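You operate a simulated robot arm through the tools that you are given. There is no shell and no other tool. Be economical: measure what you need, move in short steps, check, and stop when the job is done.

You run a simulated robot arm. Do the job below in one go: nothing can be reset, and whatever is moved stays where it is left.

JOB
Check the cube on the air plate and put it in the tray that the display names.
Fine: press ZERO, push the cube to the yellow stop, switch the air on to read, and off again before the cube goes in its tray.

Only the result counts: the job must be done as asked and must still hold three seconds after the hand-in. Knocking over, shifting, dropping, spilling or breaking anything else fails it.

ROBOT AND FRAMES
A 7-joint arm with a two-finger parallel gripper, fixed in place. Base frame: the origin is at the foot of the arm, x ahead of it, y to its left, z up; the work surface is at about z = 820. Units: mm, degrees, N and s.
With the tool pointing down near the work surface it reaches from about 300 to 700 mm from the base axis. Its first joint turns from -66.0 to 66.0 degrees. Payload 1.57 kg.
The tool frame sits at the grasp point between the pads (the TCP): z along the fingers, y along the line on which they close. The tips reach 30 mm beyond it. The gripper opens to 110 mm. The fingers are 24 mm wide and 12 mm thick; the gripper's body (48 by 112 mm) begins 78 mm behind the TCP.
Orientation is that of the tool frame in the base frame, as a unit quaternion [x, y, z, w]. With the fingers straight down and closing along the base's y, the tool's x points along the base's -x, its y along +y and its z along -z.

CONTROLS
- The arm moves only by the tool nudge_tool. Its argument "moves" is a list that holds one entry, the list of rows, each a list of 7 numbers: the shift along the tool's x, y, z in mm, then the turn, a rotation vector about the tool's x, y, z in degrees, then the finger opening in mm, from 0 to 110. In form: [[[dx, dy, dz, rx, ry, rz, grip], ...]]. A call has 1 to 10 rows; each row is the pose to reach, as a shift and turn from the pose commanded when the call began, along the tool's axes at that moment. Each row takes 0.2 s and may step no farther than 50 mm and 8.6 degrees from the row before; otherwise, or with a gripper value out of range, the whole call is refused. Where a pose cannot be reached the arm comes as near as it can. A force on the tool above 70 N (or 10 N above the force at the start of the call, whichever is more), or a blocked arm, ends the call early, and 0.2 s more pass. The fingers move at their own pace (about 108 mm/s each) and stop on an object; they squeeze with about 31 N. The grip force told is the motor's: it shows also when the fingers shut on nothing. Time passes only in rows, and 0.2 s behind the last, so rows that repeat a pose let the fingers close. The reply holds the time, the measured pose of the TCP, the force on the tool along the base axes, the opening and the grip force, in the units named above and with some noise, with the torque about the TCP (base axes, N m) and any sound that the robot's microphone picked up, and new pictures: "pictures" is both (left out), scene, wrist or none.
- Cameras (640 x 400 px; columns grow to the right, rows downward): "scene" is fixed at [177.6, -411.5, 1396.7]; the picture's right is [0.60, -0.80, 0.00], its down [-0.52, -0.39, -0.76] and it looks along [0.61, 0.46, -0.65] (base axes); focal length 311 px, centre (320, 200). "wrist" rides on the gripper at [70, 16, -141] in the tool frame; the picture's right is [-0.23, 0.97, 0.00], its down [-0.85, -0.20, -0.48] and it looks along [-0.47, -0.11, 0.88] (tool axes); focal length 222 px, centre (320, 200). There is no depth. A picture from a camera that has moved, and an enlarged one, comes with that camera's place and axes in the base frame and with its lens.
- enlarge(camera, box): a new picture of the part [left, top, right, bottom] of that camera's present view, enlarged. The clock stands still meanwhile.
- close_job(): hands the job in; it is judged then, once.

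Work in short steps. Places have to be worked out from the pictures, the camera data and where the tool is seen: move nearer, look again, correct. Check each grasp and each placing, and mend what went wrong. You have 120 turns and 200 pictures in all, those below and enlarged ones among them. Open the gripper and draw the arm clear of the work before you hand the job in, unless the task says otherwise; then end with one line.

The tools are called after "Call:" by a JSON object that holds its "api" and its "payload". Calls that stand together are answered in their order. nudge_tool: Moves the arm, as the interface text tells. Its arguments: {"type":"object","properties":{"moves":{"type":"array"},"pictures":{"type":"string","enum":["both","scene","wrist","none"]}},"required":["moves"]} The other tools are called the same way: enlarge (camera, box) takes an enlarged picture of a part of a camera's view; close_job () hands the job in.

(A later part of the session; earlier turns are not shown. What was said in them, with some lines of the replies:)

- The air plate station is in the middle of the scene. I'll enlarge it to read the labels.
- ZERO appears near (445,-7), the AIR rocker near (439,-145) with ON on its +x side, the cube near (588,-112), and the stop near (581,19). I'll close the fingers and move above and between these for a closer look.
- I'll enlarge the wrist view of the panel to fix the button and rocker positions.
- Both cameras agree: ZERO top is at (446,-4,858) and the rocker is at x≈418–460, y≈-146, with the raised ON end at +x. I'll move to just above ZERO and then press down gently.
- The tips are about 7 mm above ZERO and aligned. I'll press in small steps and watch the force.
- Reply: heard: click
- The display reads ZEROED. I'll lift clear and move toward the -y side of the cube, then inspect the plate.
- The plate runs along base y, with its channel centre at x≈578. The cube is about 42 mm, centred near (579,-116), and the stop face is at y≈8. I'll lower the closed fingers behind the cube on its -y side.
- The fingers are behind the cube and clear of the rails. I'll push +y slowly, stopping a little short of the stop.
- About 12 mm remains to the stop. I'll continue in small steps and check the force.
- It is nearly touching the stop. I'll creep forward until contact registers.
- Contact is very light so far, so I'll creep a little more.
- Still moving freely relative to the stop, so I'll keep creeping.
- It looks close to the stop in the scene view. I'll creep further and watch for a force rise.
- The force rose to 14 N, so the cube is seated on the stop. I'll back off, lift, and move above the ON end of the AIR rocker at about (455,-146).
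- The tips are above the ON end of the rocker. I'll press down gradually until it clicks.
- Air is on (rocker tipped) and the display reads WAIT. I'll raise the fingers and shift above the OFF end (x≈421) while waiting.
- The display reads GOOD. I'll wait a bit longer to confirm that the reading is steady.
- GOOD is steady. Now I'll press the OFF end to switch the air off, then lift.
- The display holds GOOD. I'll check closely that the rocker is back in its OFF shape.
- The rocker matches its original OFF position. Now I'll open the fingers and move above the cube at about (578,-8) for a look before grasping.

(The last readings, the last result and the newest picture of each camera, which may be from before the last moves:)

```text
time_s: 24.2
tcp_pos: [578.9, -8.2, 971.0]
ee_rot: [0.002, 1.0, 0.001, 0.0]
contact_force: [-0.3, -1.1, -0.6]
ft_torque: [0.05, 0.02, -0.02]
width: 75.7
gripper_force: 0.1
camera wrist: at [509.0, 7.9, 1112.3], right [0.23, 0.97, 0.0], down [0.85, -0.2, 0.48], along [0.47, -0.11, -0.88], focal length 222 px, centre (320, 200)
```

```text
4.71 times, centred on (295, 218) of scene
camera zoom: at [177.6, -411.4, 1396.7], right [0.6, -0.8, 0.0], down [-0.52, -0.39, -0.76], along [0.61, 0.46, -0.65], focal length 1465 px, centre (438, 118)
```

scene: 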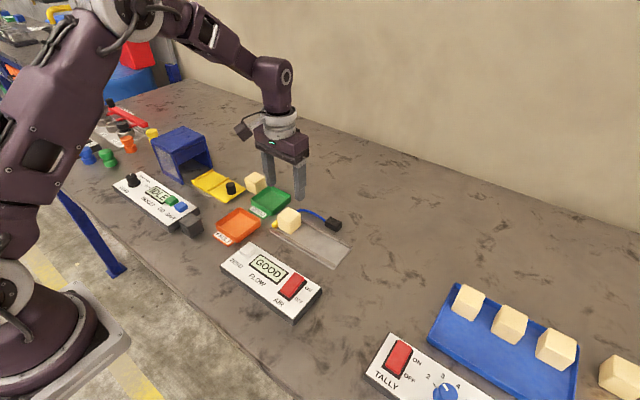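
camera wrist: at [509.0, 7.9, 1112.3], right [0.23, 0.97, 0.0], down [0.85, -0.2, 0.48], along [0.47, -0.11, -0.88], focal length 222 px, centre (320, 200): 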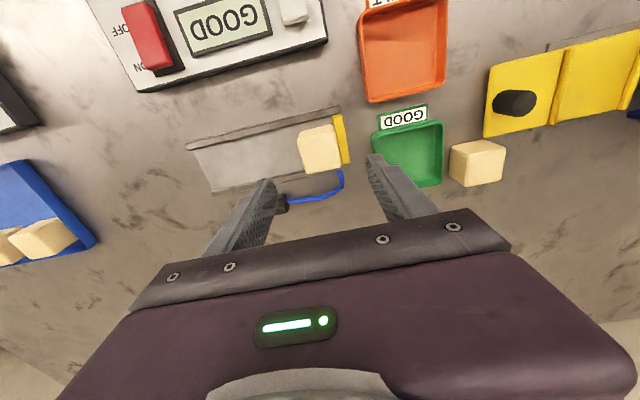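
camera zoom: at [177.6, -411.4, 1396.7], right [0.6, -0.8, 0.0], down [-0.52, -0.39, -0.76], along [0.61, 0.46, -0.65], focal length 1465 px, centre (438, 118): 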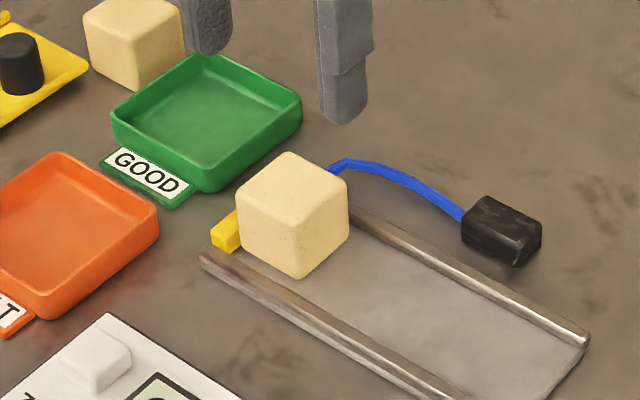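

The cube is centred near (581,-8), right under the TCP, and the GOOD tray is centred near (628,97). I'll descend to tips at z≈847, clear of the stop and rails, and grasp.

Call:
{"api": "nudge_tool", "payload": {"moves": [[[0, 0, 40, 0, 0, 0, 76], [0, 0, 75, 0, 0, 0, 76], [0, 0, 94, 0, 0, 0, 76], [0, 0, 94, 0, 0, 0, 60], [0, 0, 94, 0, 0, 0, 48], [0, 0, 94, 0, 0, 0, 38], [0, 0, 94, 0, 0, 0, 30], [0, 0, 94, 0, 0, 0, 30]]]}}

Call:
{"api": "enlarge", "payload": {"camera": "scene", "box": [240, 175, 350, 260]}}

```text
time_s: 26.0
tcp_pos: [577.7, -9.1, 875.6]
ee_rot: [0.001, 1.0, -0.001, 0.0]
contact_force: [0.2, -17.9, -0.6]
ft_torque: [-0.74, 0.0, -0.05]
width: 42.8
gripper_force: 31.0
camera wrist: at [507.2, 7.8, 1017.6], right [0.23, 0.97, 0.0], down [0.85, -0.2, 0.48], along [0.47, -0.11, -0.88], focal length 222 px, centre (320, 200)
```

scene: 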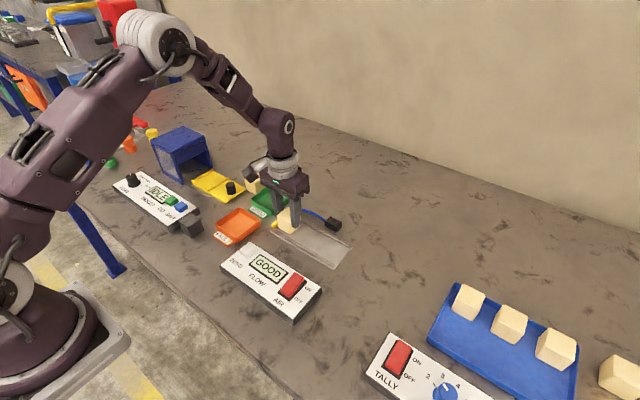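
wrist: 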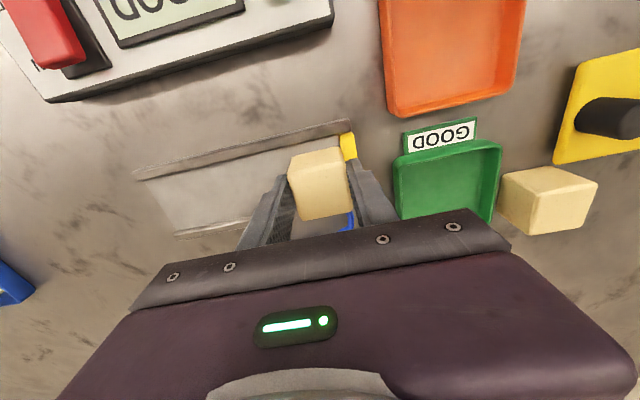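

```text
4.71 times, centred on (295, 218) of scene
camera zoom: at [177.6, -411.9, 1396.6], right [0.6, -0.8, 0.0], down [-0.52, -0.39, -0.76], along [0.61, 0.46, -0.65], focal length 1465 px, centre (438, 118)
```

zoom: 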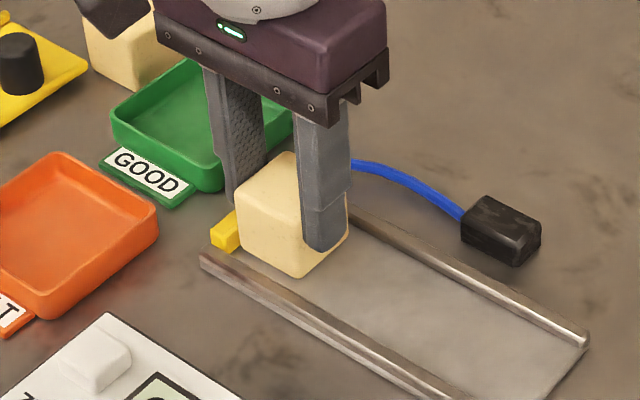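

The cube is gripped at 42.8 mm with a slight sideways push from the stop. I'll ease 1.5 mm away in -y and lift.

Call:
{"api": "nudge_tool", "payload": {"moves": [[[0, -1.5, 0, 0, 0, 0, 30], [0, -1.5, -10, 0, 0, 0, 30], [0, -1.5, -30, 0, 0, 0, 30], [0, -1.5, -60, 0, 0, 0, 30], [0, -1.5, -60, 0, 0, 0, 30]]]}}

```text
time_s: 27.2
tcp_pos: [579.1, -10.7, 936.7]
ee_rot: [0.0, 1.0, 0.0, 0.0]
contact_force: [-0.4, 0.1, 0.2]
ft_torque: [0.0, 0.0, -0.01]
width: 42.9
gripper_force: 30.8
camera wrist: at [508.3, 6.7, 1078.9], right [0.23, 0.97, 0.0], down [0.85, -0.2, 0.48], along [0.47, -0.11, -0.88], focal length 222 px, centre (320, 200)
```

scene: 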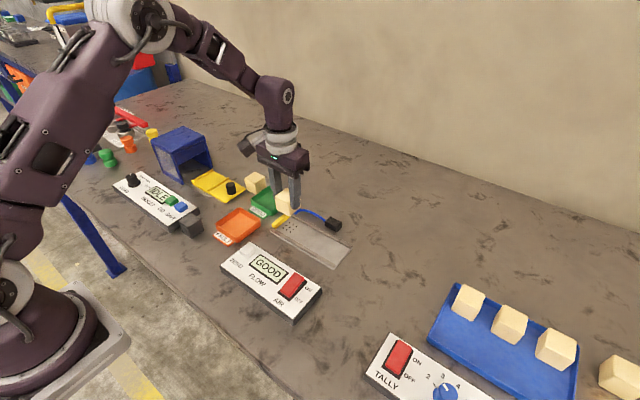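
wrist: 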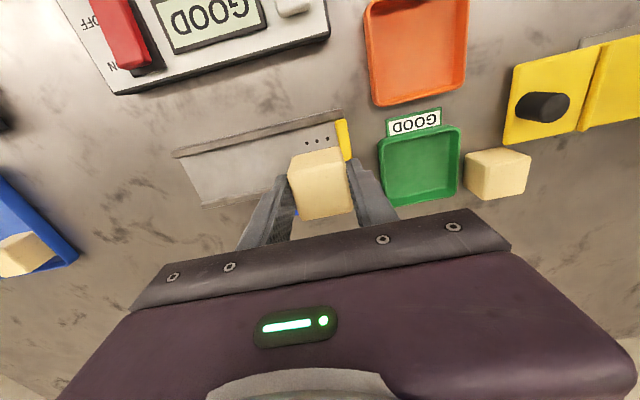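

The cube is held and lifted. I'll carry it above the GOOD tray centre, (628,97).

Call:
{"api": "nudge_tool", "payload": {"moves": [[[-12, 27, -5, 0, 0, 0, 30], [-24, 54, -5, 0, 0, 0, 30], [-37, 81, -5, 0, 0, 0, 30], [-48, 107, 0, 0, 0, 0, 30], [-48, 107, 20, 0, 0, 0, 30], [-48, 107, 20, 0, 0, 0, 30]]]}}

Call:
{"api": "enlarge", "payload": {"camera": "wrist", "box": [220, 80, 480, 240]}}

Call:
{"api": "enlarge", "payload": {"camera": "scene", "box": [220, 160, 330, 245]}}

```text
time_s: 28.6
tcp_pos: [624.9, 97.7, 915.8]
ee_rot: [0.001, 1.0, 0.0, 0.0]
contact_force: [1.2, 0.0, -0.5]
ft_torque: [-0.01, 0.02, 0.0]
width: 42.7
gripper_force: 31.2
camera wrist: at [556.1, 113.2, 1057.2], right [0.23, 0.97, 0.0], down [0.86, -0.2, 0.48], along [0.47, -0.11, -0.88], focal length 222 px, centre (320, 200)
```

scene: 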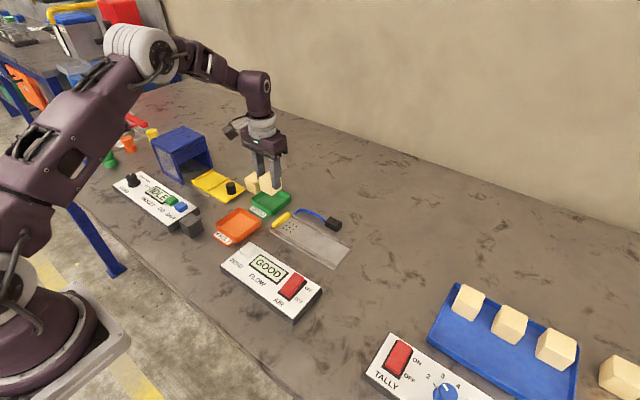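
wrist: 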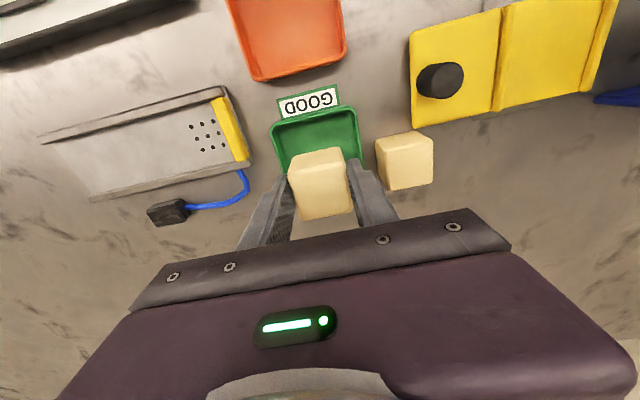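

```text
2.46 times, centred on (350, 160) of wrist
camera zoom: at [556.1, 113.2, 1057.2], right [0.23, 0.97, 0.0], down [0.86, -0.2, 0.48], along [0.47, -0.11, -0.88], focal length 547 px, centre (246, 298)
```

zoom: 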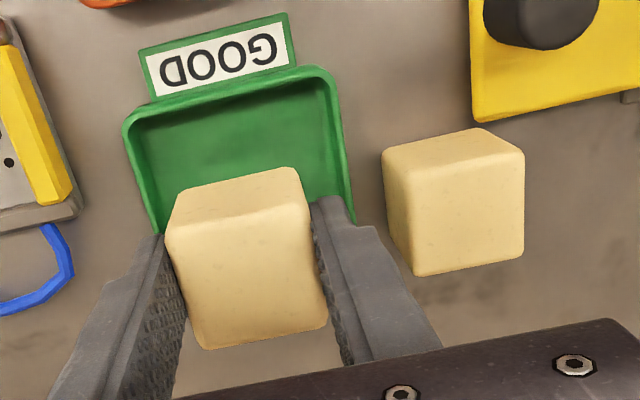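

```text
4.71 times, centred on (275, 202) of scene
camera zoom: at [177.6, -411.4, 1396.7], right [0.6, -0.8, 0.0], down [-0.52, -0.39, -0.76], along [0.61, 0.46, -0.65], focal length 1465 px, centre (532, 188)
```

zoom: 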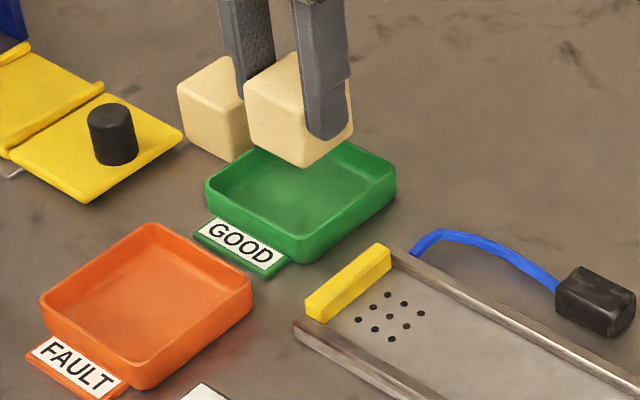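

The cube is centred over the GOOD tray. I'll lower it in small steps to the tray floor.

Call:
{"api": "nudge_tool", "payload": {"moves": [[[-2, 0, 15, 0, 0, 0, 30], [-2, 0, 28, 0, 0, 0, 30], [-2, 0, 34, 0, 0, 0, 30], [-2, 0, 38, 0, 0, 0, 30], [-2, 0, 40, 0, 0, 0, 30]]]}}

Call:
{"api": "enlarge", "payload": {"camera": "scene", "box": [220, 160, 330, 245]}}

```text
time_s: 29.8
tcp_pos: [628.1, 97.0, 875.9]
ee_rot: [0.0, 1.0, 0.001, 0.0]
contact_force: [0.0, 0.8, -0.2]
ft_torque: [0.04, 0.02, 0.01]
width: 42.7
gripper_force: 31.3
camera wrist: at [558.3, 113.5, 1017.3], right [0.23, 0.97, 0.0], down [0.85, -0.2, 0.48], along [0.47, -0.11, -0.88], focal length 222 px, centre (320, 200)
```

scene: 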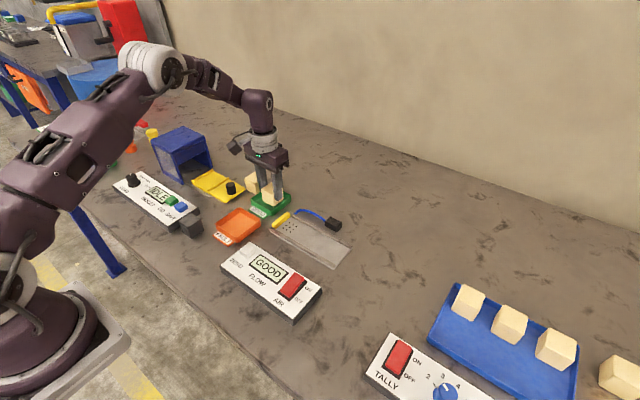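
wrist: 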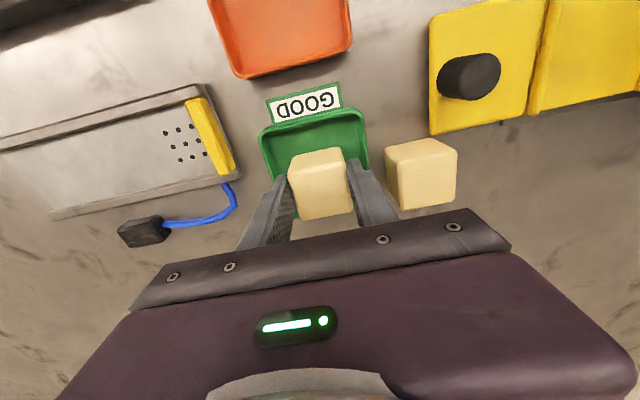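

```text
4.71 times, centred on (275, 202) of scene
camera zoom: at [177.6, -411.5, 1396.7], right [0.6, -0.8, 0.0], down [-0.52, -0.39, -0.76], along [0.61, 0.46, -0.65], focal length 1465 px, centre (532, 188)
```

zoom: 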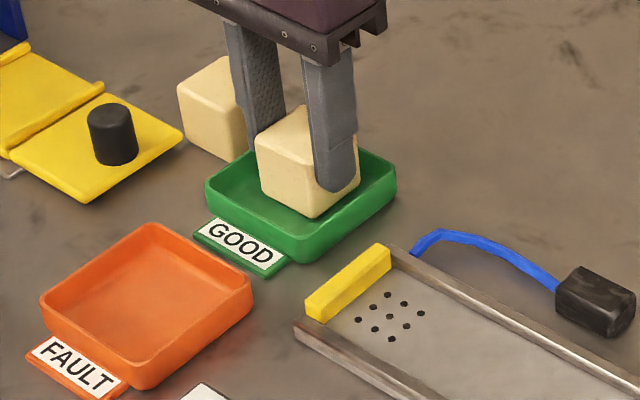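

No contact yet; the cube is just above the floor. I'll keep lowering 1 mm at a time.

Call:
{"api": "nudge_tool", "payload": {"moves": [[[0, 0, 1, 0, 0, 0, 30], [0, 0, 2, 0, 0, 0, 30], [0, 0, 3, 0, 0, 0, 30], [0, 0, 3, 0, 0, 0, 30]]], "pictures": "none"}}

```text
time_s: 30.8
tcp_pos: [626.7, 96.7, 875.0]
ee_rot: [-0.001, 1.0, 0.0, 0.0]
contact_force: [0.5, 0.6, 7.6]
ft_torque: [0.0, 0.01, -0.01]
width: 42.9
gripper_force: 31.6
```

The force rose to 7.6 N, so the cube is on the tray floor. I'll open modestly to 58 mm and rise straight up.

Call:
{"api": "nudge_tool", "payload": {"moves": [[[0, 0, -1, 0, 0, 0, 48], [0, 0, -1, 0, 0, 0, 58], [0, 0, -1, 0, 0, 0, 58], [0, 0, -15, 0, 0, 0, 58], [0, 0, -50, 0, 0, 0, 58], [0, 0, -95, 0, 0, 0, 58], [0, 0, -140, 0, 0, 0, 58], [30, -20, -160, 0, 0, 0, 58]]]}}

Call:
{"api": "enlarge", "payload": {"camera": "scene", "box": [210, 160, 350, 320]}}

```text
time_s: 32.6
tcp_pos: [597.0, 76.7, 1031.6]
ee_rot: [0.001, 1.0, 0.0, 0.0]
contact_force: [0.3, -0.5, 1.2]
ft_torque: [0.02, -0.03, 0.01]
width: 57.9
gripper_force: 0.0
camera wrist: at [527.7, 93.5, 1172.9], right [0.23, 0.97, 0.0], down [0.86, -0.2, 0.48], along [0.47, -0.11, -0.88], focal length 222 px, centre (320, 200)
```

scene: 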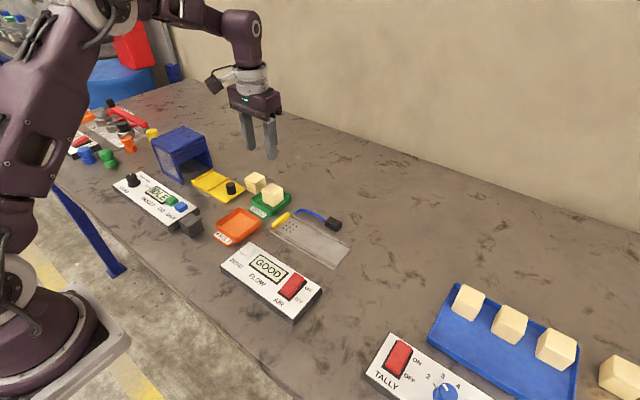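
wrist: 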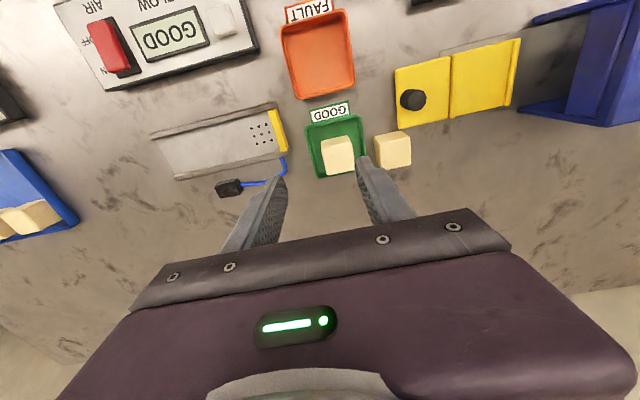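

```text
2.50 times, centred on (280, 240) of scene
camera zoom: at [177.6, -411.4, 1396.7], right [0.6, -0.8, 0.0], down [-0.52, -0.39, -0.76], along [0.61, 0.46, -0.65], focal length 778 px, centre (420, 100)
```

zoom: 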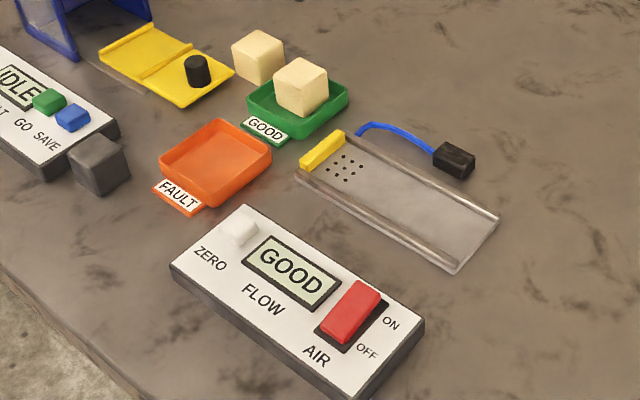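

The cube sits inside the GOOD tray, the air is off, and the arm is open and clear, so I'll hand the job in.

Call:
{"api": "close_job", "payload": {}}

```text
The job is handed in.
```

The display read GOOD, so the cube went in the GOOD tray. I pressed ZERO, pushed the cube to the stop, and switched the air on to read and off again before moving it; the job is handed in with the arm open and clear.
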